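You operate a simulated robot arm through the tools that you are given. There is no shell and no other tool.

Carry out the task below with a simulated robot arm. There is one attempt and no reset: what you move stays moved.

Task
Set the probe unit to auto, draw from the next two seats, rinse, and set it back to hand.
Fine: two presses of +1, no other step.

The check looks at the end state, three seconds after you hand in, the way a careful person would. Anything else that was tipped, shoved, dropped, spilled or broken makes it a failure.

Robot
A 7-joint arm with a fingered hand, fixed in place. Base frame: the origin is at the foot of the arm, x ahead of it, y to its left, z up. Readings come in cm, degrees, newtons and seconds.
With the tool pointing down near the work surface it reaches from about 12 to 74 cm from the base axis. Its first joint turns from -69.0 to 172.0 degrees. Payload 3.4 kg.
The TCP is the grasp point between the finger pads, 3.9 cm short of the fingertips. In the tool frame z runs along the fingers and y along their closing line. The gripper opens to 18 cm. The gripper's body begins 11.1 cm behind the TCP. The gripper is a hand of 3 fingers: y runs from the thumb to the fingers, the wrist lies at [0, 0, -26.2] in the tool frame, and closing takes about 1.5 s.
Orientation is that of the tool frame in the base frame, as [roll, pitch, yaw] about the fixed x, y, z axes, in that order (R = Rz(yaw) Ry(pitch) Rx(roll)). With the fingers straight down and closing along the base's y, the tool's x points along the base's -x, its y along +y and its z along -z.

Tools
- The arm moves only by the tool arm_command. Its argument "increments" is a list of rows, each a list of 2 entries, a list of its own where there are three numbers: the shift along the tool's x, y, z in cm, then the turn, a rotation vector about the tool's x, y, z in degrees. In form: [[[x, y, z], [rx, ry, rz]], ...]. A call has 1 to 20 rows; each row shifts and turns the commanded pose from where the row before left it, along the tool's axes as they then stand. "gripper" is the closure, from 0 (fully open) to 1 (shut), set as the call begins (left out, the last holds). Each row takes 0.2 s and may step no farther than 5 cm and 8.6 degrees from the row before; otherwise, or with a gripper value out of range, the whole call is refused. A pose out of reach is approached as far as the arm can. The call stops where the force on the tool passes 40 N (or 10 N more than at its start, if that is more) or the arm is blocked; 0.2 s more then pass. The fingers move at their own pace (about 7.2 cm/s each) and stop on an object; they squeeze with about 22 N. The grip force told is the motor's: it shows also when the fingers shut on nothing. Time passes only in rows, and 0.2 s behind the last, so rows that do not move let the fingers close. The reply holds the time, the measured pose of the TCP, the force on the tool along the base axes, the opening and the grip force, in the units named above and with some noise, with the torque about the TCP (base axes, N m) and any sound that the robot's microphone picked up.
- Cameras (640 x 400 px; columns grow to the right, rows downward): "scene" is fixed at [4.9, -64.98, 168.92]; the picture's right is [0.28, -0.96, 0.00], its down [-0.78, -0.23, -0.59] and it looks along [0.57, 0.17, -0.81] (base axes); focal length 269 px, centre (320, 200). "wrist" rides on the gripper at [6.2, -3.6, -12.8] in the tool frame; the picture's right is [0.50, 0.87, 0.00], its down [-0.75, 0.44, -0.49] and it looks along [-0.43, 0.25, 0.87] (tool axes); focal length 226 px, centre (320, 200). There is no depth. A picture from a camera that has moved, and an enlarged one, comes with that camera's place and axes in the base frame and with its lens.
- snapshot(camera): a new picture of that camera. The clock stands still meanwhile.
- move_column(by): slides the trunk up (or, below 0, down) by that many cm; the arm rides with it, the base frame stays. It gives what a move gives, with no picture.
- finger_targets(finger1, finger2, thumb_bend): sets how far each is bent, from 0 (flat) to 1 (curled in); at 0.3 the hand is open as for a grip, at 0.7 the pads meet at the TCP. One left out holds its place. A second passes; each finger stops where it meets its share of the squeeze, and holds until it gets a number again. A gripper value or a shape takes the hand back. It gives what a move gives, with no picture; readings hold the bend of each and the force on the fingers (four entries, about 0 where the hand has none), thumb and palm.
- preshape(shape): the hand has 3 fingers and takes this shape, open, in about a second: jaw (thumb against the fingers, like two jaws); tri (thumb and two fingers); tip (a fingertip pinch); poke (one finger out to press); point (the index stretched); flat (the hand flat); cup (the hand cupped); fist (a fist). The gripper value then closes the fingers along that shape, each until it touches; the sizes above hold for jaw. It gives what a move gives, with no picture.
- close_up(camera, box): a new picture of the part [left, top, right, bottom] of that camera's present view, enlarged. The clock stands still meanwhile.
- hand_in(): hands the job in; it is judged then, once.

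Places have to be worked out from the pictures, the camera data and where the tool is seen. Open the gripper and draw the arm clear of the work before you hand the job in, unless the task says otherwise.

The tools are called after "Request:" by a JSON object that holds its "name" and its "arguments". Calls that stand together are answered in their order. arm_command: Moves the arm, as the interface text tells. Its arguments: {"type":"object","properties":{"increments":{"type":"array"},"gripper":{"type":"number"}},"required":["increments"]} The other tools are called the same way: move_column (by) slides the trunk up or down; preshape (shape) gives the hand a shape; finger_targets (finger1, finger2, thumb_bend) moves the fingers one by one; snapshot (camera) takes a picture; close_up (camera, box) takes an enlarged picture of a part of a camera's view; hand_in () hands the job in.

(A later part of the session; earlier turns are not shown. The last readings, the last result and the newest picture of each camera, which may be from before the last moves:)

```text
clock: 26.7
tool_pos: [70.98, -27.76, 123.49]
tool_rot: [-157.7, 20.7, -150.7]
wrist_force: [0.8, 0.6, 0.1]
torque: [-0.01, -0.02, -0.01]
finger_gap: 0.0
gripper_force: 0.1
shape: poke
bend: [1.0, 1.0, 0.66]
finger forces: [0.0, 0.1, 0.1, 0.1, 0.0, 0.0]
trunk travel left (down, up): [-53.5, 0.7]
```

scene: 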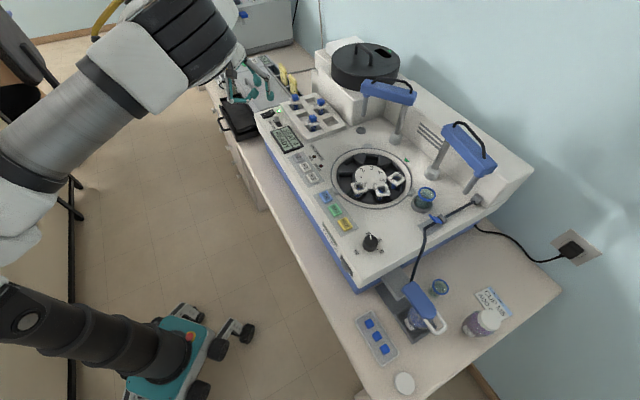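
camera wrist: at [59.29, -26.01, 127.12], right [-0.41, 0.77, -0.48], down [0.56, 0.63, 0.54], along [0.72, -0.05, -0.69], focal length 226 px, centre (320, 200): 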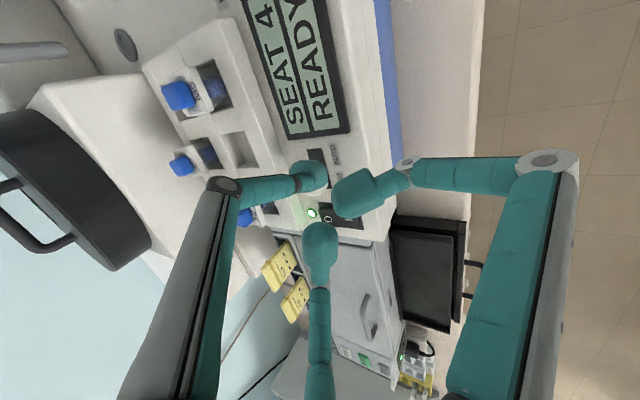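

The turn was accepted without limit. Now I try 2 cm along +l.

Request:
{"name": "arm_command", "arguments": {"increments": [[[-0.6, 0.254, 0.14], [0, 0, 0]], [[-0.6, 0.254, 0.14], [0, 0, 0]], [[-0.6, 0.254, 0.14], [0, 0, 0]], [[0, 0, 0], [0, 0, 0]]]}}

Request:
{"name": "snapshot", "arguments": {"camera": "wrist"}}

Request:
{"name": "snapshot", "arguments": {"camera": "scene"}}

```text
clock: 27.7
tool_pos: [72.3, -26.36, 123.39]
tool_rot: [-157.7, 20.7, -150.8]
wrist_force: [0.1, 0.4, -0.2]
torque: [0.02, 0.0, 0.0]
finger_gap: 0.0
gripper_force: 0.2
shape: poke
bend: [1.0, 1.0, 0.66]
finger forces: [0.0, 0.1, 0.0, 0.1, 0.0, 0.1]
trunk travel left (down, up): [-53.5, 0.7]
```

```text
taken
camera wrist: at [62.27, -30.13, 133.64], right [-0.7, 0.53, -0.48], down [0.24, 0.81, 0.54], along [0.68, 0.26, -0.69], focal length 226 px, centre (320, 200)
```

wrist: 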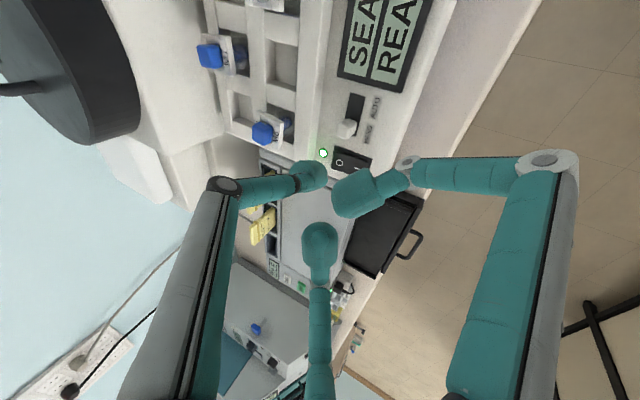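

```text
taken
```

scene: 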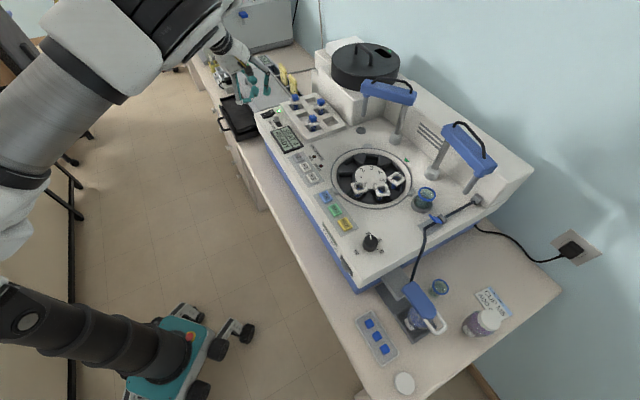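

That worked: the hand now reaches further and the wrist camera sees both the knob and the rocker. I zoom in to refine their positions.

Request:
{"name": "close_up", "arguments": {"camera": "wrist", "box": [290, 80, 418, 180]}}

Request:
{"name": "close_up", "arguments": {"camera": "scene", "box": [220, 70, 316, 130]}}

```text
4.00 times, centred on (354, 130) of wrist
camera zoom: at [62.27, -30.13, 133.64], right [-0.7, 0.53, -0.48], down [0.24, 0.81, 0.54], along [0.68, 0.26, -0.69], focal length 904 px, centre (184, 480)
```

zoom: 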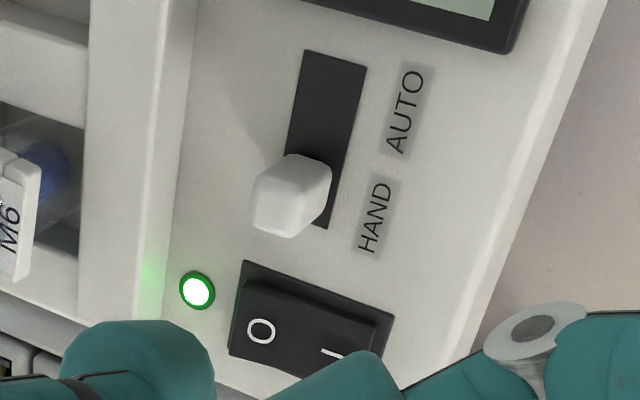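

```text
6.67 times, centred on (268, 100) of scene
camera zoom: at [4.9, -64.98, 168.92], right [0.28, -0.96, 0.0], down [-0.78, -0.23, -0.59], along [0.57, 0.17, -0.81], focal length 1792 px, centre (667, 867)
```

zoom: 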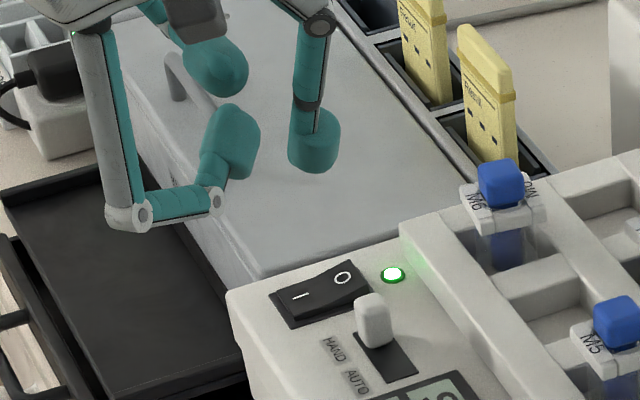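

Refined: knob spans l ≈ 33.0–34.5 at f ≈ 72.8–74.4, rocker edge at l ≈ 36.9, slot ends l 30.3–35.0. To calibrate the tip height I descend over bare panel in front of the switch, stopping a few cm short.

Request:
{"name": "arm_command", "arguments": {"increments": [[[0.586, 1.558, 2.281], [0, 0, 0]], [[0.586, 1.558, 2.281], [0, 0, 0]], [[0.586, 1.558, 2.281], [0, 0, 0]], [[0, 0, 0], [0, 0, 0]]]}}

Request:
{"name": "close_up", "arguments": {"camera": "wrist", "box": [240, 100, 400, 220]}}

Request:
{"name": "close_up", "arguments": {"camera": "scene", "box": [240, 85, 312, 130]}}

```text
clock: 28.7
tool_pos: [71.66, -24.81, 115.67]
tool_rot: [-157.8, 20.7, -150.8]
wrist_force: [0.3, -0.7, 0.1]
torque: [0.0, -0.01, 0.02]
finger_gap: 0.01
gripper_force: 0.1
shape: poke
bend: [1.0, 1.0, 0.66]
finger forces: [0.1, 0.0, 0.1, 0.0, 0.0, 0.0]
out of reach, approached as far as the arm can: row 3
trunk travel left (down, up): [-53.5, 0.7]
```

```text
3.33 times, centred on (320, 160) of wrist
camera zoom: at [61.64, -28.59, 125.89], right [-0.7, 0.53, -0.48], down [0.24, 0.81, 0.54], along [0.68, 0.26, -0.69], focal length 754 px, centre (320, 333)
```

zoom: 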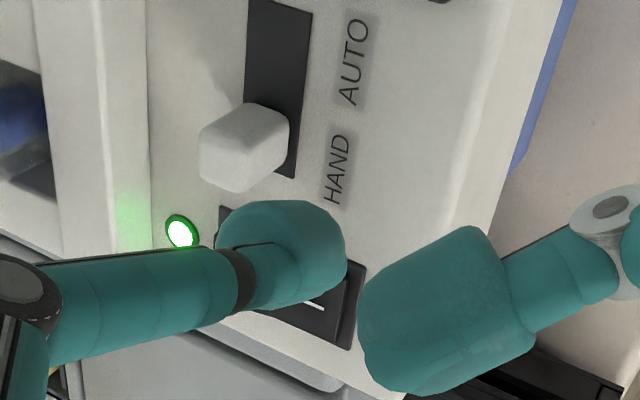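

```text
8.89 times, centred on (276, 108) of scene
camera zoom: at [4.9, -64.98, 168.92], right [0.28, -0.96, 0.0], down [-0.78, -0.23, -0.59], along [0.57, 0.17, -0.81], focal length 2390 px, centre (711, 1022)
```

zoom: 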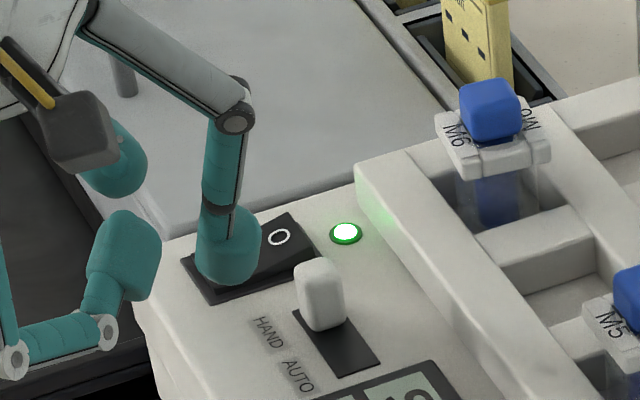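

It stopped short again at row 3. The limit points fit an arm whose elbow is jammed over at the far right (first joint near its -69° stop since the earlier excursion). I retract upward and swing the hand round to the left to bring the arm back into a better posture.

Request:
{"name": "arm_command", "arguments": {"increments": [[[0.58, -0.387, -3.54], [0, 0, 0]], [[0.58, -0.387, -3.54], [0, 0, 0]], [[0.58, -0.387, -3.54], [0, 0, 0]], [[0.58, -0.387, -3.54], [0, 0, 0]], [[0.58, -0.387, -3.54], [0, 0, 0]], [[0.58, -0.387, -3.54], [0, 0, 0]]]}}

Request:
{"name": "arm_command", "arguments": {"increments": [[[0.043, 3.73, -1.53], [0, 0, 0]], [[0.043, 3.73, -1.53], [0, 0, 0]], [[0.043, 3.73, -1.53], [0, 0, 0]], [[0.043, 3.73, -1.53], [0, 0, 0]], [[0.043, 3.73, -1.53], [0, 0, 0]], [[0.043, 3.73, -1.53], [0, 0, 0]], [[0.043, 3.73, -1.53], [0, 0, 0]], [[0.043, 3.73, -1.53], [0, 0, 0]]]}}

Request:
{"name": "snapshot", "arguments": {"camera": "scene"}}

Request:
{"name": "snapshot", "arguments": {"camera": "wrist"}}

```text
clock: 30.1
tool_pos: [59.45, -24.67, 133.84]
tool_rot: [-157.6, 20.7, -150.7]
wrist_force: [0.4, -0.9, 0.0]
torque: [-0.01, 0.03, -0.01]
finger_gap: 0.01
gripper_force: 0.0
shape: poke
bend: [1.0, 1.0, 0.66]
finger forces: [0.1, 0.0, 0.0, 0.0, 0.0, 0.1]
trunk travel left (down, up): [-53.5, 0.7]
```

```text
clock: 31.9
tool_pos: [50.29, -8.22, 133.5]
tool_rot: [-157.8, 20.7, -150.8]
wrist_force: [1.2, -0.7, -0.8]
torque: [0.0, -0.01, 0.0]
finger_gap: 0.0
gripper_force: 0.1
shape: poke
bend: [1.0, 1.0, 0.66]
finger forces: [0.0, 0.0, 0.0, 0.1, 0.0, 0.0]
out of reach, approached as far as the arm can: row 5, 6, 7, 8
trunk travel left (down, up): [-53.5, 0.7]
```

```text
taken
```

scene: 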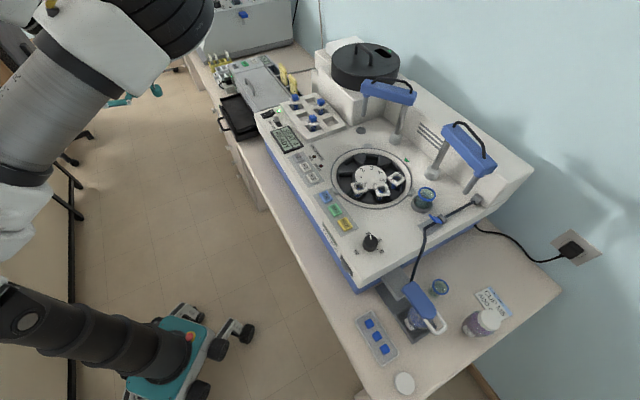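

```text
taken
camera wrist: at [40.2, -11.99, 143.75], right [-0.7, 0.53, -0.48], down [0.24, 0.81, 0.54], along [0.67, 0.26, -0.69], focal length 226 px, centre (320, 200)
```

wrist: 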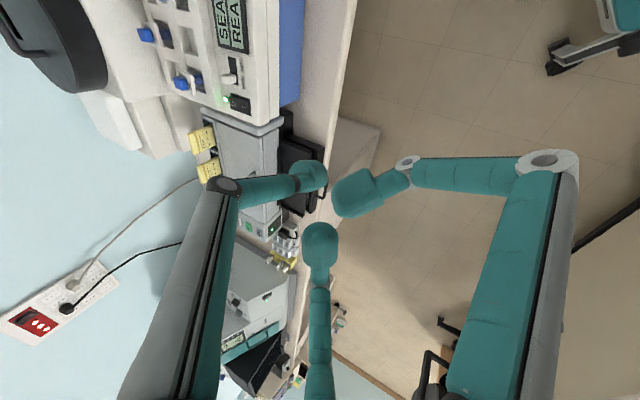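

The jam persists even at short range, so an inner wrist joint is at a stop because of the tilt. Here in free space I take the tilt back to straight down, then try moving left again.

Request:
{"name": "arm_command", "arguments": {"increments": [[[0, 0, 0], [-5.3, 5.3, 0]], [[0, 0, 0], [-5.3, 5.3, 0]], [[0, 0, 0], [-5.3, 5.3, 0]], [[0, 0, 0], [-5.3, 5.3, 0]], [[0, 0, 0], [0, 0, 0]]]}}

```text
clock: 33.1
tool_pos: [50.2, -8.26, 133.63]
tool_rot: [-179.9, -0.1, -154.9]
wrist_force: [0.1, 0.3, 0.1]
torque: [-0.03, -0.02, 0.01]
finger_gap: 0.0
gripper_force: 0.1
shape: poke
bend: [1.0, 1.0, 0.66]
finger forces: [0.0, 0.1, 0.0, 0.0, 0.0, 0.0]
trunk travel left (down, up): [-53.5, 0.7]
```

Straight down now at yaw 205°. I try 9 cm to the left (+y).

Request:
{"name": "arm_command", "arguments": {"increments": [[[-1.27, 2.72, 0], [0, 0, 0]], [[-1.27, 2.72, 0], [0, 0, 0]], [[-1.27, 2.72, 0], [0, 0, 0]], [[0, 0, 0], [0, 0, 0]]]}}

```text
clock: 34.1
tool_pos: [47.21, -5.92, 132.59]
tool_rot: [-179.8, 0.0, -154.9]
wrist_force: [-0.6, 0.6, 0.5]
torque: [0.01, 0.02, -0.02]
finger_gap: 0.0
gripper_force: 0.1
shape: poke
bend: [1.0, 1.0, 0.66]
finger forces: [0.1, 0.0, 0.1, 0.0, 0.0, 0.0]
out of reach, approached as far as the arm can: row 1, 2, 3
trunk travel left (down, up): [-53.5, 0.7]
```

Still stuck, and earlier increasing the yaw was what freed it. I spin the hand 32° the other way (yaw up) and try left again.

Request:
{"name": "arm_command", "arguments": {"increments": [[[0, 0, 0], [0, 0, -8]], [[0, 0, 0], [0, 0, -8]], [[0, 0, 0], [0, 0, -8]], [[0, 0, 0], [0, 0, -8]], [[0, 0, 0], [0, 0, 0]]]}}

Request:
{"name": "snapshot", "arguments": {"camera": "scene"}}

```text
clock: 35.3
tool_pos: [47.06, -5.85, 132.61]
tool_rot: [-180.0, -0.1, -122.8]
wrist_force: [-0.4, -0.5, 0.2]
torque: [0.0, 0.04, 0.04]
finger_gap: 0.0
gripper_force: 0.1
shape: poke
bend: [1.0, 1.0, 0.66]
finger forces: [0.0, 0.1, 0.0, 0.0, 0.0, 0.0]
trunk travel left (down, up): [-53.5, 0.7]
```

```text
taken
```

scene: 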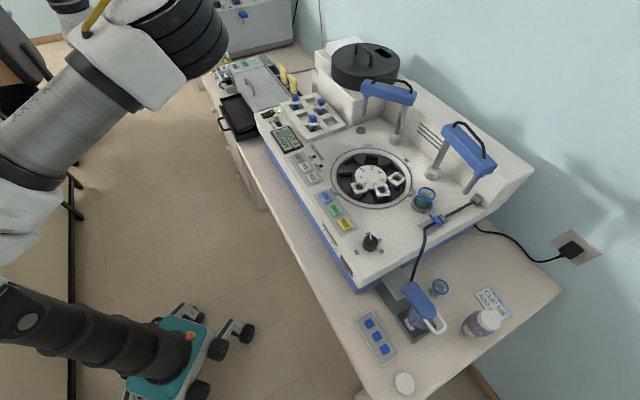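

The spin went through. I try moving left again in two small rows.

Request:
{"name": "arm_command", "arguments": {"increments": [[[-2.5, 1.6, 0], [0, 0, 0]], [[-2.5, 1.6, 0], [0, 0, 0]], [[0, 0, 0], [0, 0, 0]]]}}

Request:
{"name": "snapshot", "arguments": {"camera": "scene"}}

```text
clock: 36.1
tool_pos: [47.04, -5.99, 132.62]
tool_rot: [-179.8, 0.0, -122.9]
wrist_force: [-0.6, 0.2, 1.5]
torque: [0.02, 0.04, 0.01]
finger_gap: 0.0
gripper_force: 0.1
shape: poke
bend: [1.0, 1.0, 0.66]
finger forces: [0.0, 0.0, 0.0, 0.0, 0.0, 0.1]
out of reach, approached as far as the arm can: row 1, 2
trunk travel left (down, up): [-53.5, 0.7]
```

```text
taken
```

scene: 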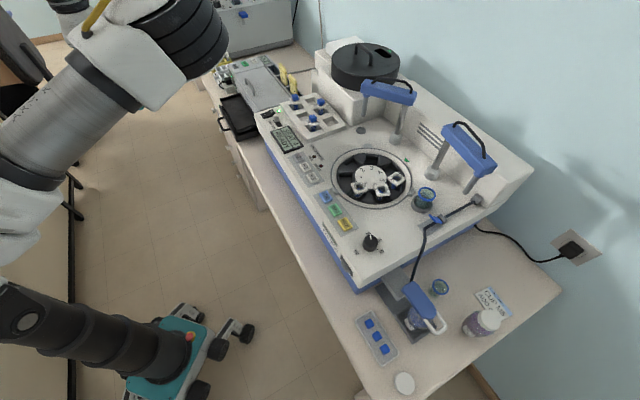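

The arm is jammed against joint stops in its present elbow posture. The same mechanism that threw it over (turning the hand past its stop) should work backwards, so I first back off to a high, free place and then turn the yaw the other way, watching where the arm goes.

Request:
{"name": "arm_command", "arguments": {"increments": [[[4.16, 0, -2.38], [0, 0, 0]], [[4.16, 0, -2.38], [0, 0, 0]], [[4.16, 0, -2.38], [0, 0, 0]], [[4.16, 0, -2.38], [0, 0, 0]]]}}

Request:
{"name": "arm_command", "arguments": {"increments": [[[0, 0, 0], [0, 0, -8]], [[0, 0, 0], [0, 0, -8]], [[0, 0, 0], [0, 0, -8]], [[0, 0, 0], [0, 0, -8]], [[0, 0, 0], [0, 0, -8]], [[0, 0, 0], [0, 0, -8]]]}}

Request:
{"name": "snapshot", "arguments": {"camera": "scene"}}

```text
clock: 37.1
tool_pos: [37.48, -20.03, 142.32]
tool_rot: [-179.7, 0.1, -122.9]
wrist_force: [-0.4, -0.2, 0.3]
torque: [0.0, 0.02, 0.01]
finger_gap: 0.01
gripper_force: 0.0
shape: poke
bend: [1.0, 1.0, 0.66]
finger forces: [0.1, 0.1, 0.0, 0.0, 0.0, 0.0]
trunk travel left (down, up): [-53.5, 0.7]
```

```text
clock: 38.5
tool_pos: [38.15, -19.88, 142.17]
tool_rot: [179.9, 0.0, -74.9]
wrist_force: [-0.7, 0.2, -0.4]
torque: [-0.03, -0.01, -0.02]
finger_gap: 0.0
gripper_force: 0.1
shape: poke
bend: [1.0, 1.0, 0.66]
finger forces: [0.0, 0.0, 0.1, 0.0, 0.1, 0.0]
trunk travel left (down, up): [-53.5, 0.7]
```

```text
taken
```

scene: 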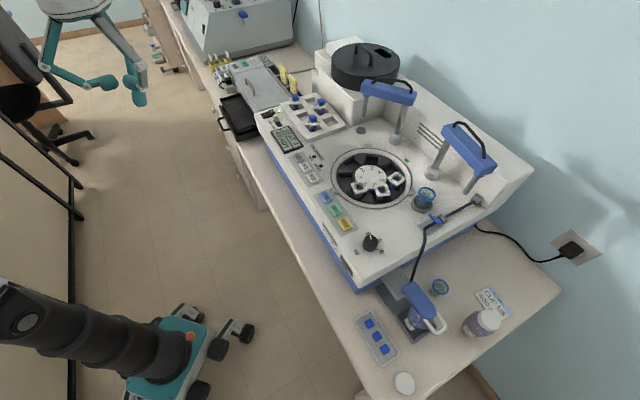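

The arm's upper links have swung out of the scene view, so the elbow posture has changed. I test whether the hand can now move left.

Request:
{"name": "arm_command", "arguments": {"increments": [[[-3.62, -0.97, 0], [0, 0, 0]], [[-3.62, -0.97, 0], [0, 0, 0]], [[-3.62, -0.97, 0], [0, 0, 0]], [[-3.62, -0.97, 0], [0, 0, 0]]]}}

Request:
{"name": "snapshot", "arguments": {"camera": "scene"}}

```text
clock: 39.5
tool_pos: [38.54, -5.34, 142.02]
tool_rot: [179.8, 0.0, -75.2]
wrist_force: [0.5, -0.5, -0.2]
torque: [0.06, 0.02, 0.01]
finger_gap: 0.02
gripper_force: 0.0
shape: poke
bend: [1.0, 1.0, 0.66]
finger forces: [0.0, 0.1, 0.2, 0.0, 0.0, 0.0]
trunk travel left (down, up): [-53.5, 0.7]
```

```text
taken
```

scene: 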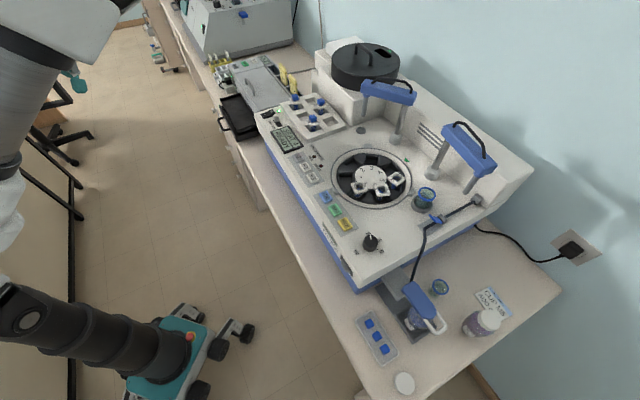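

It moved freely. I carry on 20 cm further left to draw the elbow round.

Request:
{"name": "arm_command", "arguments": {"increments": [[[-3.62, -0.97, 0], [0, 0, 0]], [[-3.62, -0.97, 0], [0, 0, 0]], [[-3.62, -0.97, 0], [0, 0, 0]], [[-3.62, -0.97, 0], [0, 0, 0]], [[-3.62, -0.97, 0], [0, 0, 0]], [[-3.62, -0.97, 0], [0, 0, 0]]]}}

Request:
{"name": "snapshot", "arguments": {"camera": "scene"}}

```text
clock: 40.9
tool_pos: [37.21, -4.24, 142.14]
tool_rot: [179.8, -0.2, -74.9]
wrist_force: [0.8, -0.5, 0.2]
torque: [0.01, 0.05, 0.01]
finger_gap: 0.01
gripper_force: 0.1
shape: poke
bend: [1.0, 1.0, 0.66]
finger forces: [0.0, 0.0, 0.0, 0.1, 0.0, 0.0]
out of reach, approached as far as the arm can: row 1, 2, 3, 4, 5, 6
trunk travel left (down, up): [-53.5, 0.7]
```

```text
taken
```

scene: 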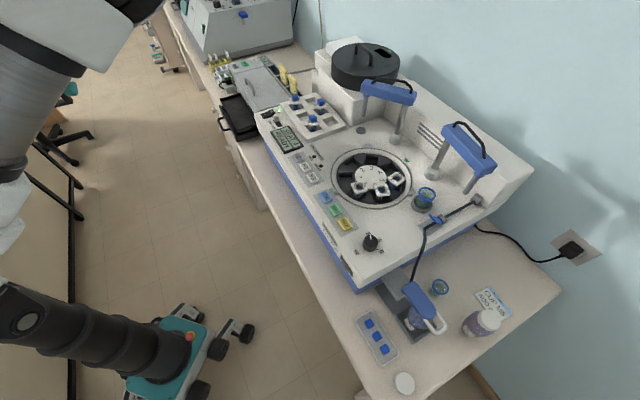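

Stuck at the same boundary; the upper arm still points to about -69°, its first-joint stop. I keep turning the yaw upward past the last joint's other stop, which should push the first joint off its stop; the hand is over open floor here.

Request:
{"name": "arm_command", "arguments": {"increments": [[[0, 0, 0], [0, 0, -8]], [[0, 0, 0], [0, 0, -8]], [[0, 0, 0], [0, 0, -8]], [[0, 0, 0], [0, 0, -8]], [[0, 0, 0], [0, 0, -8]], [[0, 0, 0], [0, 0, -8]], [[0, 0, 0], [0, 0, -8]], [[0, 0, 0], [0, 0, -8]]]}}

Request:
{"name": "snapshot", "arguments": {"camera": "scene"}}

Request:
{"name": "snapshot", "arguments": {"camera": "wrist"}}

```text
clock: 42.7
tool_pos: [37.25, -4.31, 142.1]
tool_rot: [180.0, 0.0, -10.8]
wrist_force: [-0.1, -0.1, -0.1]
torque: [0.0, 0.02, -0.04]
finger_gap: 0.0
gripper_force: 0.1
shape: poke
bend: [1.0, 1.0, 0.66]
finger forces: [0.1, 0.0, 0.0, 0.0, 0.0, 0.0]
trunk travel left (down, up): [-53.5, 0.7]
```

```text
taken
```

scene: 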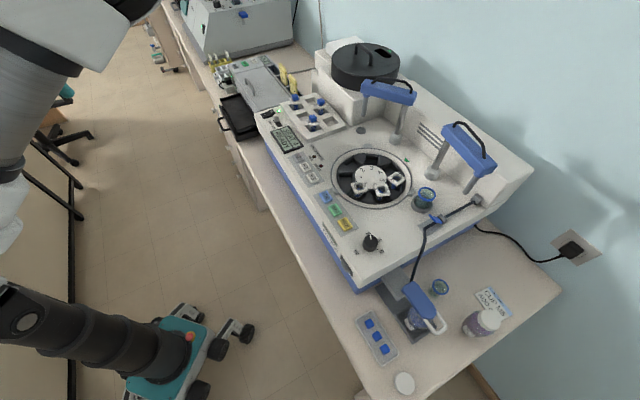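

```text
taken
camera wrist: at [43.89, -1.92, 154.78], right [0.33, -0.94, 0.0], down [-0.82, -0.29, 0.49], along [-0.46, -0.16, -0.87], focal length 226 px, centre (320, 200)
```

wrist: 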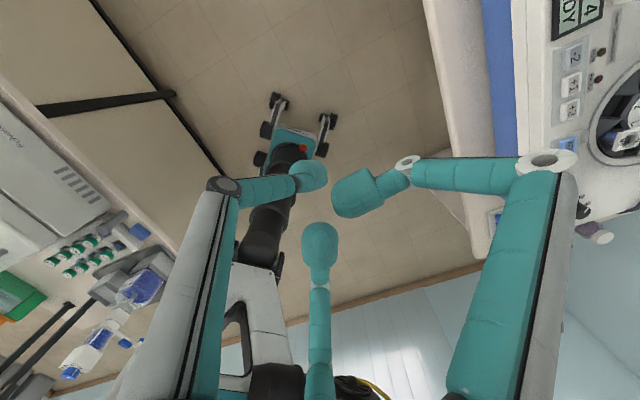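

No stop yet at yaw 349°. The wrist view shows the column and shoulder behind; everything is clear, so I keep turning.

Request:
{"name": "arm_command", "arguments": {"increments": [[[0, 0, 0], [0, 0, -8]], [[0, 0, 0], [0, 0, -8]], [[0, 0, 0], [0, 0, -8]], [[0, 0, 0], [0, 0, -8]], [[0, 0, 0], [0, 0, -8]], [[0, 0, 0], [0, 0, -8]], [[0, 0, 0], [0, 0, -8]], [[0, 0, 0], [0, 0, -8]]]}}

Request:
{"name": "snapshot", "arguments": {"camera": "scene"}}

```text
clock: 44.5
tool_pos: [37.21, -4.36, 142.0]
tool_rot: [180.0, 0.1, 53.2]
wrist_force: [0.0, -0.2, -0.9]
torque: [-0.02, 0.0, -0.01]
finger_gap: 0.0
gripper_force: 0.2
shape: poke
bend: [1.0, 1.0, 0.66]
finger forces: [0.1, 0.0, 0.0, 0.1, 0.0, 0.0]
trunk travel left (down, up): [-53.5, 0.7]
```

```text
taken
```

scene: 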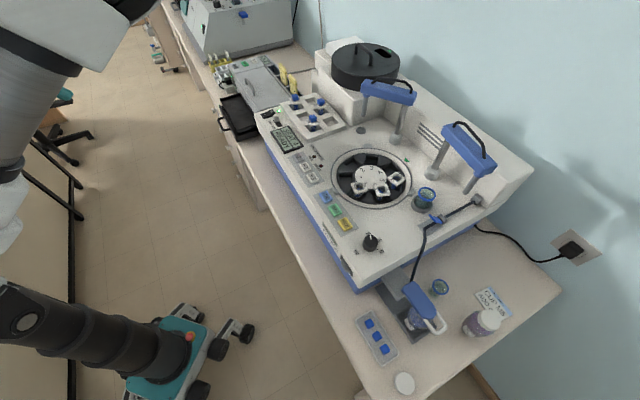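

Still free. I continue turning to find the upper stop of the last joint.

Request:
{"name": "arm_command", "arguments": {"increments": [[[0, 0, 0], [0, 0, -8]], [[0, 0, 0], [0, 0, -8]], [[0, 0, 0], [0, 0, -8]], [[0, 0, 0], [0, 0, -8]], [[0, 0, 0], [0, 0, -8]], [[0, 0, 0], [0, 0, -8]], [[0, 0, 0], [0, 0, -8]], [[0, 0, 0], [0, 0, -8]], [[0, 0, 0], [0, 0, -8]], [[0, 0, 0], [0, 0, -8]], [[0, 0, 0], [0, 0, -8]], [[0, 0, 0], [0, 0, -8]]]}}

Request:
{"name": "snapshot", "arguments": {"camera": "scene"}}

Request:
{"name": "snapshot", "arguments": {"camera": "wrist"}}

```text
clock: 47.1
tool_pos: [37.26, -4.36, 141.91]
tool_rot: [-179.8, 0.1, 149.2]
wrist_force: [-0.3, -0.1, -0.5]
torque: [0.01, 0.0, 0.02]
finger_gap: 0.01
gripper_force: 0.0
shape: poke
bend: [1.0, 1.0, 0.66]
finger forces: [0.0, 0.0, 0.0, 0.0, 0.1, 0.0]
trunk travel left (down, up): [-53.5, 0.7]
```

```text
taken
```

scene: 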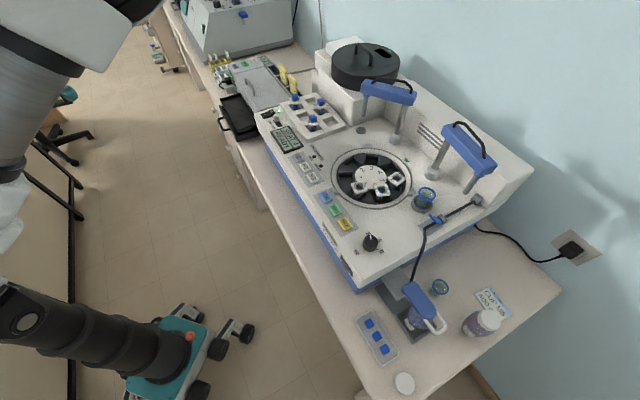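

```text
taken
camera wrist: at [29.86, -4.18, 154.78], right [0.01, 1.0, 0.0], down [0.87, -0.01, 0.49], along [0.49, -0.01, -0.87], focal length 226 px, centre (320, 200)
```

wrist: 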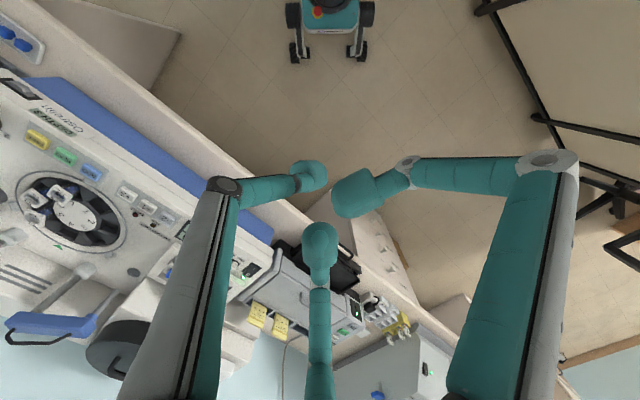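

The last joint has a very wide range, so it is not the one jammed here. Yaw is 149° now; I test leftward motion once more from this state.

Request:
{"name": "arm_command", "arguments": {"increments": [[[1.54, 2.57, 0], [0, 0, 0]], [[1.54, 2.57, 0], [0, 0, 0]], [[0, 0, 0], [0, 0, 0]]]}}

```text
clock: 47.9
tool_pos: [37.1, -4.24, 141.69]
tool_rot: [-179.9, 0.1, 149.2]
wrist_force: [-0.2, 0.5, 1.0]
torque: [-0.02, -0.01, 0.01]
finger_gap: 0.0
gripper_force: 0.1
shape: poke
bend: [1.0, 1.0, 0.66]
finger forces: [0.0, 0.0, 0.0, 0.0, 0.0, 0.0]
out of reach, approached as far as the arm can: row 1, 2
trunk travel left (down, up): [-53.5, 0.7]
```

Stuck leftward here too. I try drawing the hand in toward the base (−x) to see whether the arm folds and frees itself.

Request:
{"name": "arm_command", "arguments": {"increments": [[[2.86, -1.72, 0], [0, 0, 0]], [[2.86, -1.72, 0], [0, 0, 0]], [[2.86, -1.72, 0], [0, 0, 0]], [[0, 0, 0], [0, 0, 0]]]}}

Request:
{"name": "arm_command", "arguments": {"increments": [[[1.54, 2.57, 0], [0, 0, 0]], [[1.54, 2.57, 0], [0, 0, 0]], [[1.54, 2.57, 0], [0, 0, 0]], [[0, 0, 0], [0, 0, 0]]]}}

Request:
{"name": "snapshot", "arguments": {"camera": "scene"}}

```text
clock: 48.9
tool_pos: [27.43, -4.24, 141.59]
tool_rot: [-179.7, 0.0, 149.0]
wrist_force: [0.2, -0.2, 0.5]
torque: [0.0, 0.01, 0.02]
finger_gap: 0.0
gripper_force: 0.1
shape: poke
bend: [1.0, 1.0, 0.66]
finger forces: [0.0, 0.0, 0.0, 0.0, 0.0, 0.0]
trunk travel left (down, up): [-53.5, 0.7]
```

```text
clock: 49.9
tool_pos: [27.23, -3.23, 141.64]
tool_rot: [-179.8, 0.1, 148.9]
wrist_force: [-0.5, 0.4, -0.9]
torque: [0.02, 0.0, 0.01]
finger_gap: 0.02
gripper_force: 0.1
shape: poke
bend: [1.0, 1.0, 0.66]
finger forces: [0.0, 0.0, 0.0, 0.0, 0.0, 0.0]
out of reach, approached as far as the arm can: row 1, 2, 3
trunk travel left (down, up): [-53.5, 0.7]
```

```text
taken
```

scene: 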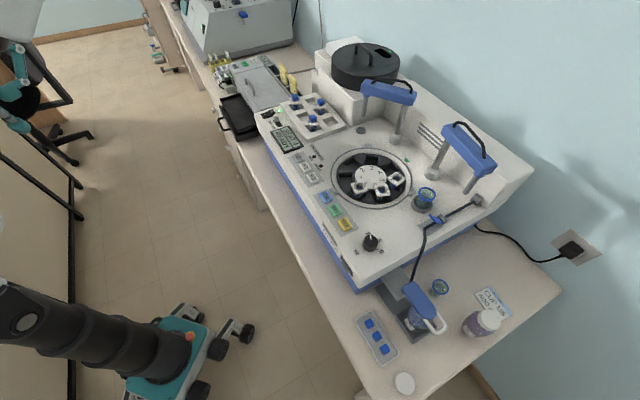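

The hand now sits at about azimuth -7°, as before. To understand the arm's posture I zoom on the column top in the scene view and turn the wrist view back toward the shoulder.

Request:
{"name": "close_up", "arguments": {"camera": "scene", "box": [0, 200, 240, 400]}}

Request:
{"name": "arm_command", "arguments": {"increments": [[[0, 0, 0], [0, 0, 8]], [[0, 0, 0], [0, 0, 8]], [[0, 0, 0], [0, 0, 8]], [[0, 0, 0], [0, 0, 8]], [[0, 0, 0], [0, 0, 8]], [[0, 0, 0], [0, 0, 8]], [[0, 0, 0], [0, 0, 8]], [[0, 0, 0], [0, 0, 8]], [[0, 0, 0], [0, 0, 8]], [[0, 0, 0], [0, 0, 8]], [[0, 0, 0], [0, 0, 8]], [[0, 0, 0], [0, 0, 8]], [[0, 0, 0], [0, 0, 8]], [[0, 0, 0], [0, 0, 8]], [[0, 0, 0], [0, 0, 8]], [[0, 0, 0], [0, 0, 8]], [[0, 0, 0], [0, 0, 8]], [[0, 0, 0], [0, 0, 8]], [[0, 0, 0], [0, 0, 8]]]}}

Request:
{"name": "snapshot", "arguments": {"camera": "wrist"}}

```text
2.00 times, centred on (120, 300) of scene
camera zoom: at [4.9, -64.98, 168.92], right [0.28, -0.96, 0.0], down [-0.78, -0.23, -0.59], along [0.57, 0.17, -0.81], focal length 538 px, centre (720, 0)
```

zoom: 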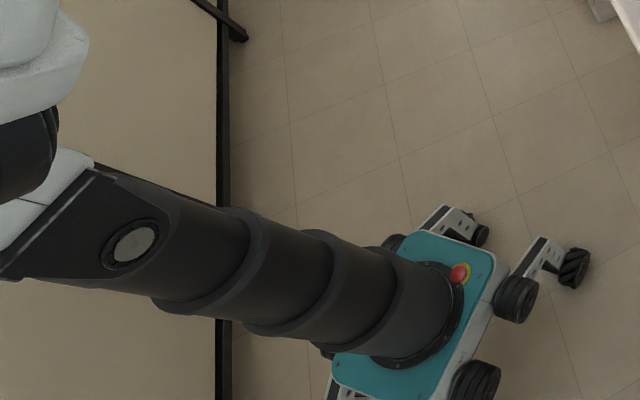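

```text
clock: 53.9
tool_pos: [27.22, -3.41, 141.72]
tool_rot: [179.8, 0.1, -3.2]
wrist_force: [-0.2, -0.3, -0.3]
torque: [0.0, -0.01, 0.02]
finger_gap: 0.0
gripper_force: 0.0
shape: poke
bend: [1.0, 1.0, 0.66]
finger forces: [0.0, 0.1, 0.0, 0.0, 0.0, 0.0]
trunk travel left (down, up): [-53.5, 0.7]
```

```text
taken
camera wrist: at [33.59, 0.0, 154.49], right [0.45, -0.89, 0.0], down [-0.78, -0.39, 0.49], along [-0.44, -0.22, -0.87], focal length 226 px, centre (320, 200)
```

wrist: 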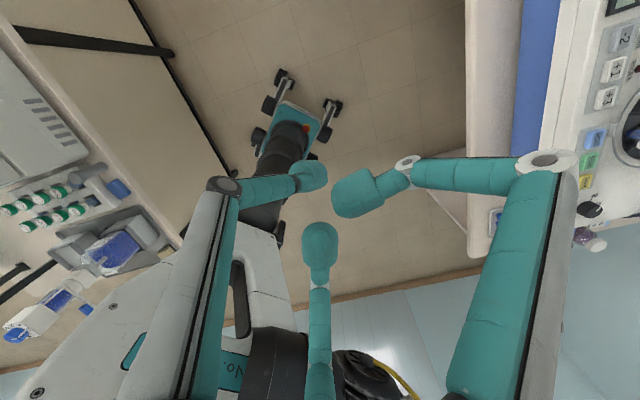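

I move the hand back to the right (toward the starting place) at this yaw, to compare how the shoulder looks there.

Request:
{"name": "arm_command", "arguments": {"increments": [[[0, 4.2, 0], [0, 0, 0]], [[0, 4.2, 0], [0, 0, 0]], [[0, 4.2, 0], [0, 0, 0]], [[0, 4.2, 0], [0, 0, 0]], [[0, 4.2, 0], [0, 0, 0]], [[0, 4.2, 0], [0, 0, 0]], [[0, 4.2, 0], [0, 0, 0]], [[0, 4.2, 0], [0, 0, 0]]]}}

Request:
{"name": "snapshot", "arguments": {"camera": "wrist"}}

Request:
{"name": "snapshot", "arguments": {"camera": "scene"}}

```text
clock: 55.7
tool_pos: [25.32, -37.39, 141.71]
tool_rot: [-180.0, 0.0, -2.8]
wrist_force: [-0.2, -0.2, 0.5]
torque: [-0.01, 0.0, -0.01]
finger_gap: 0.01
gripper_force: 0.0
shape: poke
bend: [1.0, 1.0, 0.66]
finger forces: [0.1, 0.0, 0.0, 0.0, 0.1, 0.1]
trunk travel left (down, up): [-53.5, 0.7]
```

```text
taken
camera wrist: at [31.75, -34.0, 154.52], right [0.46, -0.89, 0.0], down [-0.77, -0.4, 0.49], along [-0.44, -0.23, -0.87], focal length 226 px, centre (320, 200)
```

wrist: 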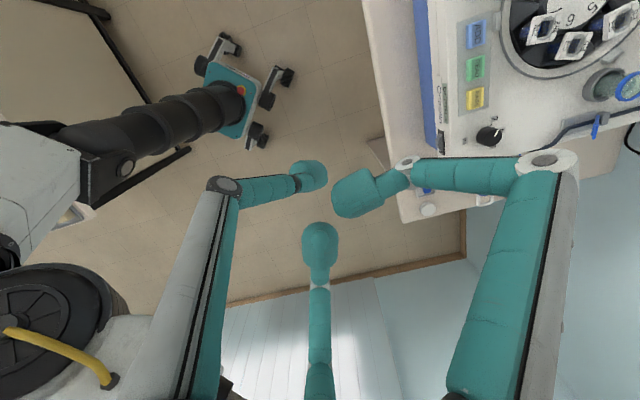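

```text
taken
```

scene: 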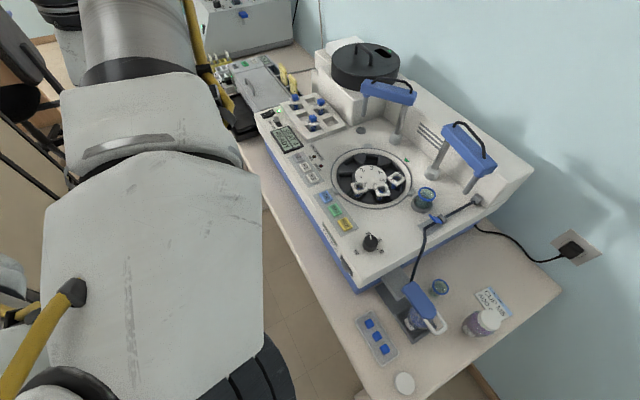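

Comparing the two views, the shoulder pivot (a vertical joint near (5, -20)) stays put and the elbow always lies to the right; its left stop explains every limit. The switch can still be reached if the hand leans so that the wrist stays right of that limit: tilt about 35° toward azimuth +11°. I lower the trunk back, then set that orientation here in free space.

Request:
{"name": "move_column", "arguments": {"by": -6}}

Request:
{"name": "arm_command", "arguments": {"increments": [[[0, 0, 0], [0, 0, 7.62]], [[0, 0, 0], [0, 0, 7.62]], [[0, 0, 0], [0, 0, 7.62]], [[0, 0, 0], [0, 0, 7.62]], [[0, 0, 0], [0, 0, 7.62]], [[0, 0, 0], [0, 0, 7.62]], [[0, 0, 0], [0, 0, 7.62]], [[0, 0, 0], [0, 0, 7.62]], [[0, 0, 0], [0, 0, 7.62]], [[0, 0, 0], [0, 0, 7.62]], [[0, 0, 0], [7, 0, 0]], [[0, 0, 0], [7, 0, 0]], [[0, 0, 0], [7, 0, 0]], [[0, 0, 0], [7, 0, 0]], [[0, 0, 0], [7, 0, 0]]]}}

Request:
{"name": "snapshot", "arguments": {"camera": "scene"}}

```text
clock: 56.7
tool_pos: [25.44, -36.97, 135.69]
tool_rot: [179.8, 0.0, -2.8]
wrist_force: [-0.8, 0.2, 0.6]
torque: [0.0, -0.03, -0.03]
finger_gap: 0.02
gripper_force: 0.1
shape: poke
bend: [1.0, 1.0, 0.66]
finger forces: [0.0, 0.0, 0.1, 0.0, 0.0, 0.1]
trunk travel left (down, up): [-47.5, 6.7]
```

```text
clock: 59.9
tool_pos: [25.19, -36.87, 135.83]
tool_rot: [-144.7, -0.2, -79.2]
wrist_force: [0.3, 0.6, 0.8]
torque: [-0.01, -0.05, -0.01]
finger_gap: 0.0
gripper_force: 0.0
shape: poke
bend: [1.0, 1.0, 0.66]
finger forces: [0.1, 0.0, 0.0, 0.0, 0.1, 0.0]
trunk travel left (down, up): [-47.5, 6.7]
```

```text
taken
```

scene: 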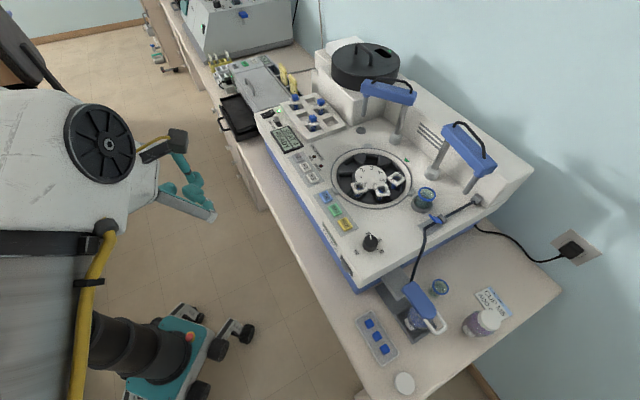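

Orientation reached. I move out toward the switch at a safe height (TCP about (70, -27.5, 130)).

Request:
{"name": "arm_command", "arguments": {"increments": [[[-0.07, -2.84, 2.59], [0, 0, 0]], [[-0.07, -2.84, 2.59], [0, 0, 0]], [[-0.07, -2.84, 2.59], [0, 0, 0]], [[-0.07, -2.84, 2.59], [0, 0, 0]], [[-0.07, -2.84, 2.59], [0, 0, 0]], [[-0.07, -2.84, 2.59], [0, 0, 0]], [[-0.07, -2.84, 2.59], [0, 0, 0]], [[-0.07, -2.84, 2.59], [0, 0, 0]], [[-0.07, -2.84, 2.59], [0, 0, 0]], [[-0.07, -2.84, 2.59], [0, 0, 0]], [[-0.07, -2.84, 2.59], [0, 0, 0]], [[-0.07, -2.84, 2.59], [0, 0, 0]], [[0, 0, 0], [0, 0, 0]]]}}

Request:
{"name": "snapshot", "arguments": {"camera": "scene"}}

Request:
{"name": "snapshot", "arguments": {"camera": "wrist"}}

```text
clock: 62.7
tool_pos: [70.14, -27.8, 129.8]
tool_rot: [-144.8, -0.2, -79.3]
wrist_force: [0.5, 0.2, -0.4]
torque: [0.02, 0.03, -0.01]
finger_gap: 0.0
gripper_force: 0.1
shape: poke
bend: [1.0, 1.0, 0.66]
finger forces: [0.0, 0.1, 0.0, 0.0, 0.0, 0.1]
trunk travel left (down, up): [-47.5, 6.7]
```

```text
taken
```

scene: 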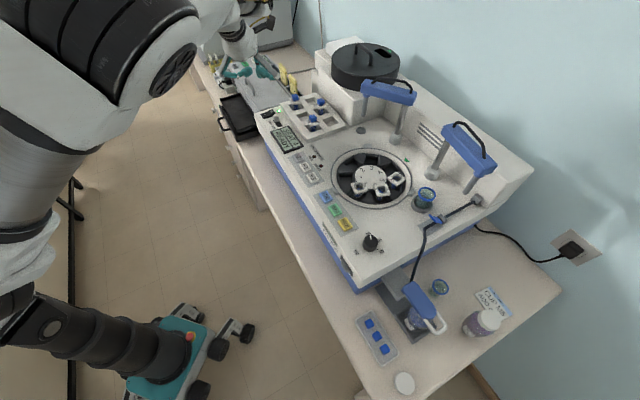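

```text
taken
camera wrist: at [66.79, -34.68, 142.5], right [-0.6, -0.63, -0.5], down [-0.77, 0.62, 0.15], along [0.21, 0.47, -0.85], focal length 226 px, centre (320, 200)
```

wrist: 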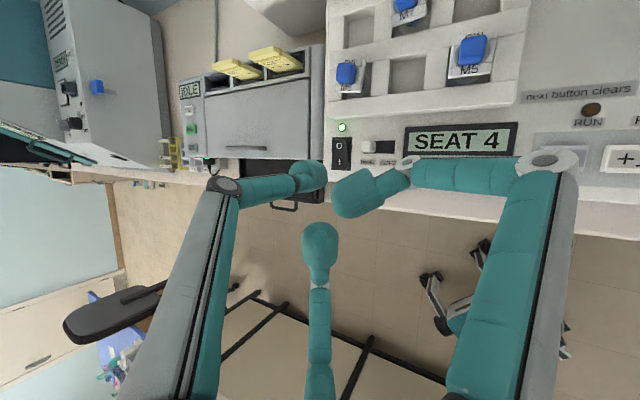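

No limit this time, and the wrist camera sees switch and rocker. I lower to a hover with the tip about 5 cm above the gap between knob and rocker.

Request:
{"name": "arm_command", "arguments": {"increments": [[[-0.12, 0.6, 3.115], [0, 0, 0]], [[-0.12, 0.6, 3.115], [0, 0, 0]], [[-0.12, 0.6, 3.115], [0, 0, 0]], [[-0.12, 0.6, 3.115], [0, 0, 0]], [[0, 0, 0], [0, 0, 0]]]}}

Request:
{"name": "close_up", "arguments": {"camera": "wrist", "box": [256, 100, 416, 220]}}

Request:
{"name": "close_up", "arguments": {"camera": "scene", "box": [240, 85, 312, 130]}}

```text
clock: 63.9
tool_pos: [75.15, -26.13, 118.38]
tool_rot: [-144.9, 0.0, -79.2]
wrist_force: [-0.3, 0.1, 0.9]
torque: [-0.03, 0.01, 0.01]
finger_gap: 0.0
gripper_force: 0.1
shape: poke
bend: [1.0, 1.0, 0.66]
finger forces: [0.0, 0.0, 0.0, 0.1, 0.0, 0.0]
trunk travel left (down, up): [-47.5, 6.7]
```

```text
3.33 times, centred on (336, 160) of wrist
camera zoom: at [71.88, -33.1, 130.91], right [-0.6, -0.63, -0.5], down [-0.77, 0.62, 0.15], along [0.21, 0.47, -0.85], focal length 754 px, centre (267, 333)
```

zoom: 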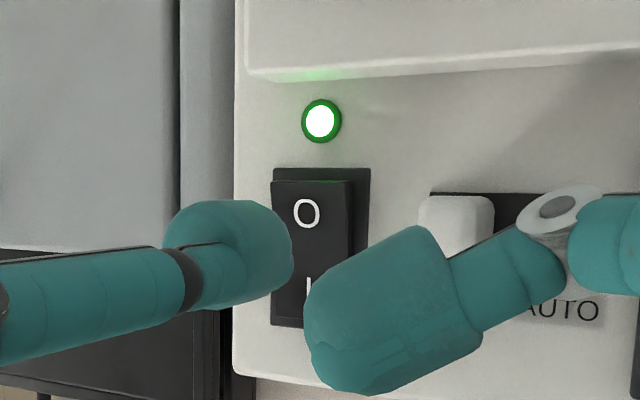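

```text
8.89 times, centred on (276, 108) of scene
camera zoom: at [4.9, -64.98, 168.92], right [0.28, -0.96, 0.0], down [-0.78, -0.23, -0.59], along [0.57, 0.17, -0.81], focal length 2390 px, centre (711, 1022)
```

zoom: 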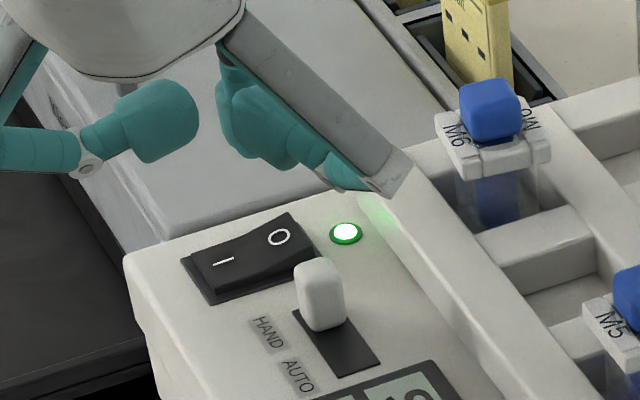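

Computed tip centre is (f 72.9, l 36.5, z 116.5); thumb hangs nearly vertical. I lower 3.5 cm and shift slightly toward the knob, then look again.

Request:
{"name": "arm_command", "arguments": {"increments": [[[0.15, 1.19, 1.3], [0, 0, 0]], [[0.15, 1.19, 1.3], [0, 0, 0]], [[0, 0, 0], [0, 0, 0]]]}}

Request:
{"name": "close_up", "arguments": {"camera": "wrist", "box": [256, 100, 416, 220]}}

Request:
{"name": "close_up", "arguments": {"camera": "scene", "box": [240, 85, 312, 130]}}

```text
clock: 64.7
tool_pos: [74.97, -26.59, 114.71]
tool_rot: [-144.9, -0.1, -79.3]
wrist_force: [0.1, 0.5, 0.1]
torque: [0.0, -0.02, 0.02]
finger_gap: 0.0
gripper_force: 0.1
shape: poke
bend: [1.0, 1.0, 0.66]
finger forces: [0.0, 0.0, 0.1, 0.1, 0.0, 0.0]
trunk travel left (down, up): [-47.5, 6.7]
```

```text
3.33 times, centred on (336, 160) of wrist
camera zoom: at [71.69, -33.42, 127.27], right [-0.6, -0.63, -0.5], down [-0.77, 0.62, 0.15], along [0.21, 0.47, -0.86], focal length 754 px, centre (267, 333)
```

zoom: 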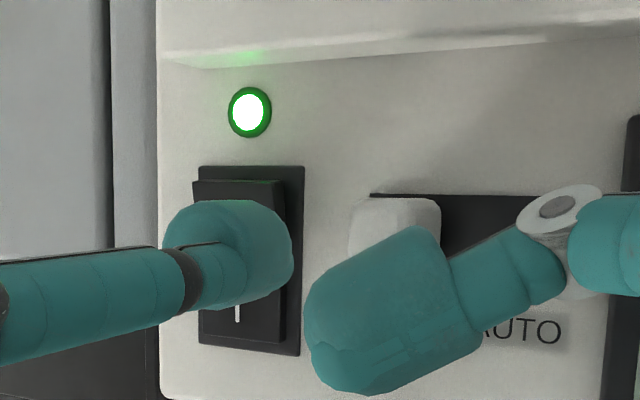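

```text
8.89 times, centred on (276, 108) of scene
camera zoom: at [4.9, -64.98, 168.92], right [0.28, -0.96, 0.0], down [-0.78, -0.23, -0.59], along [0.57, 0.17, -0.81], focal length 2390 px, centre (711, 1022)
```

zoom: 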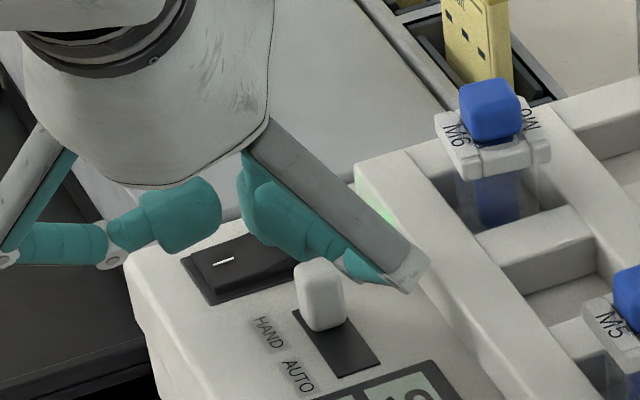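

Tip centre now about (f 73.0, l 36.2, z 112.9), no contact. I lower 1 cm, watching the force.

Request:
{"name": "arm_command", "arguments": {"increments": [[[0, 0.288, 0.409], [0, 0, 0]], [[0, 0.288, 0.409], [0, 0, 0]], [[0, 0, 0], [0, 0, 0]]]}}

Request:
{"name": "close_up", "arguments": {"camera": "wrist", "box": [256, 100, 416, 220]}}

```text
clock: 65.5
tool_pos: [74.82, -26.51, 113.81]
tool_rot: [-144.9, -0.1, -79.1]
wrist_force: [-0.4, -0.1, 0.1]
torque: [0.02, 0.02, -0.01]
finger_gap: 0.0
gripper_force: 0.2
shape: poke
bend: [1.0, 1.0, 0.66]
finger forces: [0.1, 0.1, 0.1, 0.0, 0.0, 0.0]
trunk travel left (down, up): [-47.5, 6.7]
```

```text
3.33 times, centred on (336, 160) of wrist
camera zoom: at [71.66, -33.37, 126.31], right [-0.6, -0.63, -0.5], down [-0.77, 0.62, 0.15], along [0.21, 0.47, -0.86], focal length 754 px, centre (267, 333)
```

zoom: 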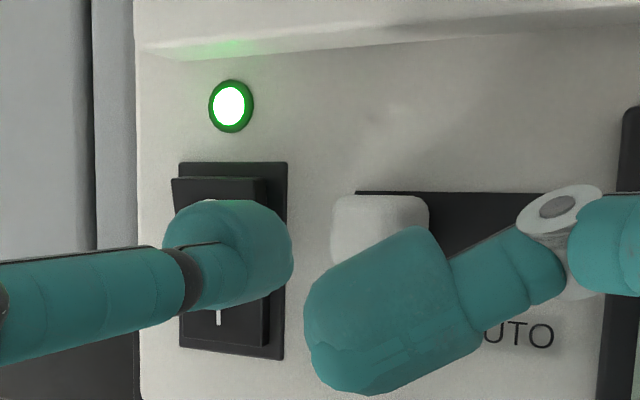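

No contact yet (tip bottom about 110.5). I lower another 0.7 cm in small rows.

Request:
{"name": "arm_command", "arguments": {"increments": [[[0, 0.115, 0.163], [0, 0, 0]], [[0, 0.115, 0.163], [0, 0, 0]], [[0, 0.173, 0.245], [0, 0, 0]], [[0, 0, 0], [0, 0, 0]]]}}

Request:
{"name": "close_up", "arguments": {"camera": "scene", "box": [240, 85, 312, 130]}}

Request:
{"name": "close_up", "arguments": {"camera": "wrist", "box": [256, 100, 416, 220]}}

```text
clock: 66.5
tool_pos: [74.97, -26.49, 113.07]
tool_rot: [-145.1, -0.2, -79.2]
wrist_force: [0.4, -0.3, -0.9]
torque: [0.0, 0.01, 0.0]
finger_gap: 0.0
gripper_force: 0.1
shape: poke
bend: [1.0, 1.0, 0.66]
finger forces: [0.0, 0.0, 0.1, 0.0, 0.0, 0.0]
trunk travel left (down, up): [-47.5, 6.7]
```

```text
8.89 times, centred on (276, 108) of scene
camera zoom: at [4.9, -64.98, 168.92], right [0.28, -0.96, 0.0], down [-0.78, -0.23, -0.59], along [0.57, 0.17, -0.81], focal length 2390 px, centre (711, 1022)
```

zoom: 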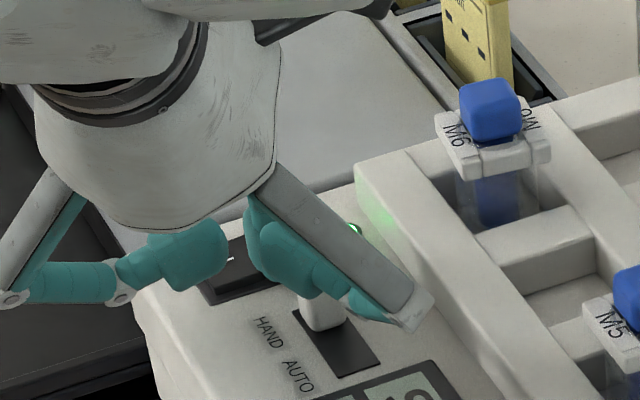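

```text
3.33 times, centred on (336, 160) of wrist
camera zoom: at [71.66, -33.4, 125.63], right [-0.6, -0.63, -0.5], down [-0.77, 0.62, 0.15], along [0.21, 0.47, -0.86], focal length 754 px, centre (267, 333)
```

zoom: 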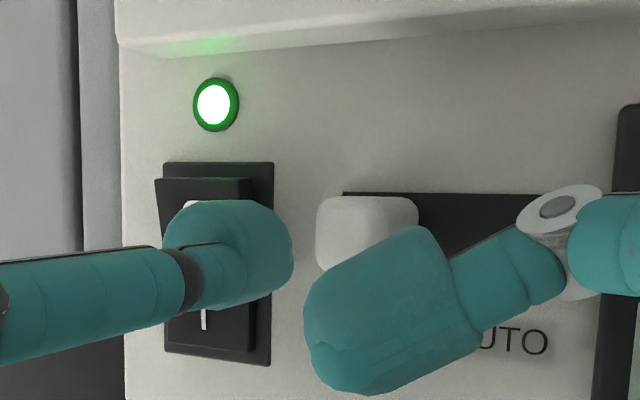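

Tip centre is now about z 111.2, knob top about 110.6, and no contact. I push toward AUTO (−l) in small steps, first 0.8 cm.

Request:
{"name": "arm_command", "arguments": {"increments": [[[0.225, 0.27, -0.19], [0, 0, 0]], [[0.225, 0.27, -0.19], [0, 0, 0]], [[0, 0, 0], [0, 0, 0]]]}}

Request:
{"name": "close_up", "arguments": {"camera": "wrist", "box": [256, 100, 416, 220]}}

```text
clock: 67.3
tool_pos: [74.46, -27.08, 113.1]
tool_rot: [-145.0, -0.1, -79.2]
wrist_force: [-0.1, -0.3, 0.0]
torque: [0.03, -0.03, 0.04]
finger_gap: 0.02
gripper_force: 0.0
shape: poke
bend: [1.0, 1.0, 0.66]
finger forces: [0.0, 0.0, 0.1, 0.0, 0.0, 0.0]
trunk travel left (down, up): [-47.5, 6.7]
```

```text
3.33 times, centred on (336, 160) of wrist
camera zoom: at [71.12, -33.97, 125.64], right [-0.6, -0.63, -0.49], down [-0.77, 0.62, 0.15], along [0.21, 0.47, -0.86], focal length 754 px, centre (267, 333)
```

zoom: 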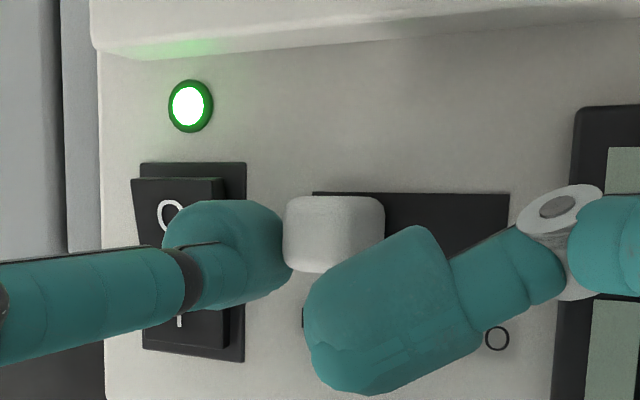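

The tip is right against the knob now. I keep pushing in 0.4 cm rows.

Request:
{"name": "arm_command", "arguments": {"increments": [[[0.225, 0.27, -0.19], [0, 0, 0]], [[0.225, 0.27, -0.19], [0, 0, 0]], [[0, 0, 0], [0, 0, 0]]]}}

Request:
{"name": "close_up", "arguments": {"camera": "wrist", "box": [256, 100, 416, 220]}}

```text
clock: 68.1
tool_pos: [73.96, -27.63, 113.09]
tool_rot: [-144.9, -0.2, -79.1]
wrist_force: [1.2, 1.5, 0.2]
torque: [0.05, -0.03, 0.02]
finger_gap: 0.0
gripper_force: 0.1
shape: poke
bend: [1.0, 1.0, 0.66]
finger forces: [0.1, 0.0, 0.0, 0.0, 1.9, 0.0]
trunk travel left (down, up): [-47.5, 6.7]
```

```text
3.33 times, centred on (336, 160) of wrist
camera zoom: at [70.57, -34.49, 125.66], right [-0.6, -0.63, -0.5], down [-0.77, 0.62, 0.15], along [0.21, 0.47, -0.86], focal length 754 px, centre (267, 333)
```

zoom: 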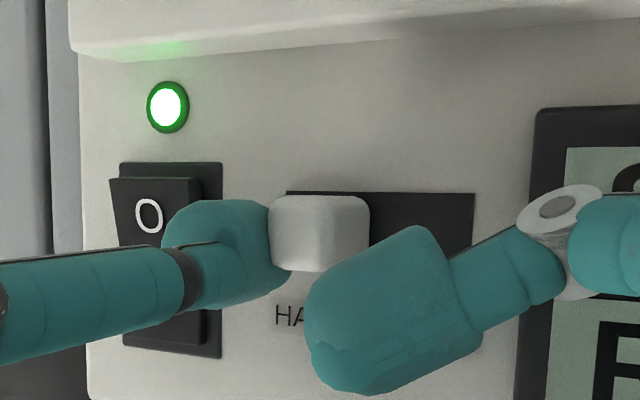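

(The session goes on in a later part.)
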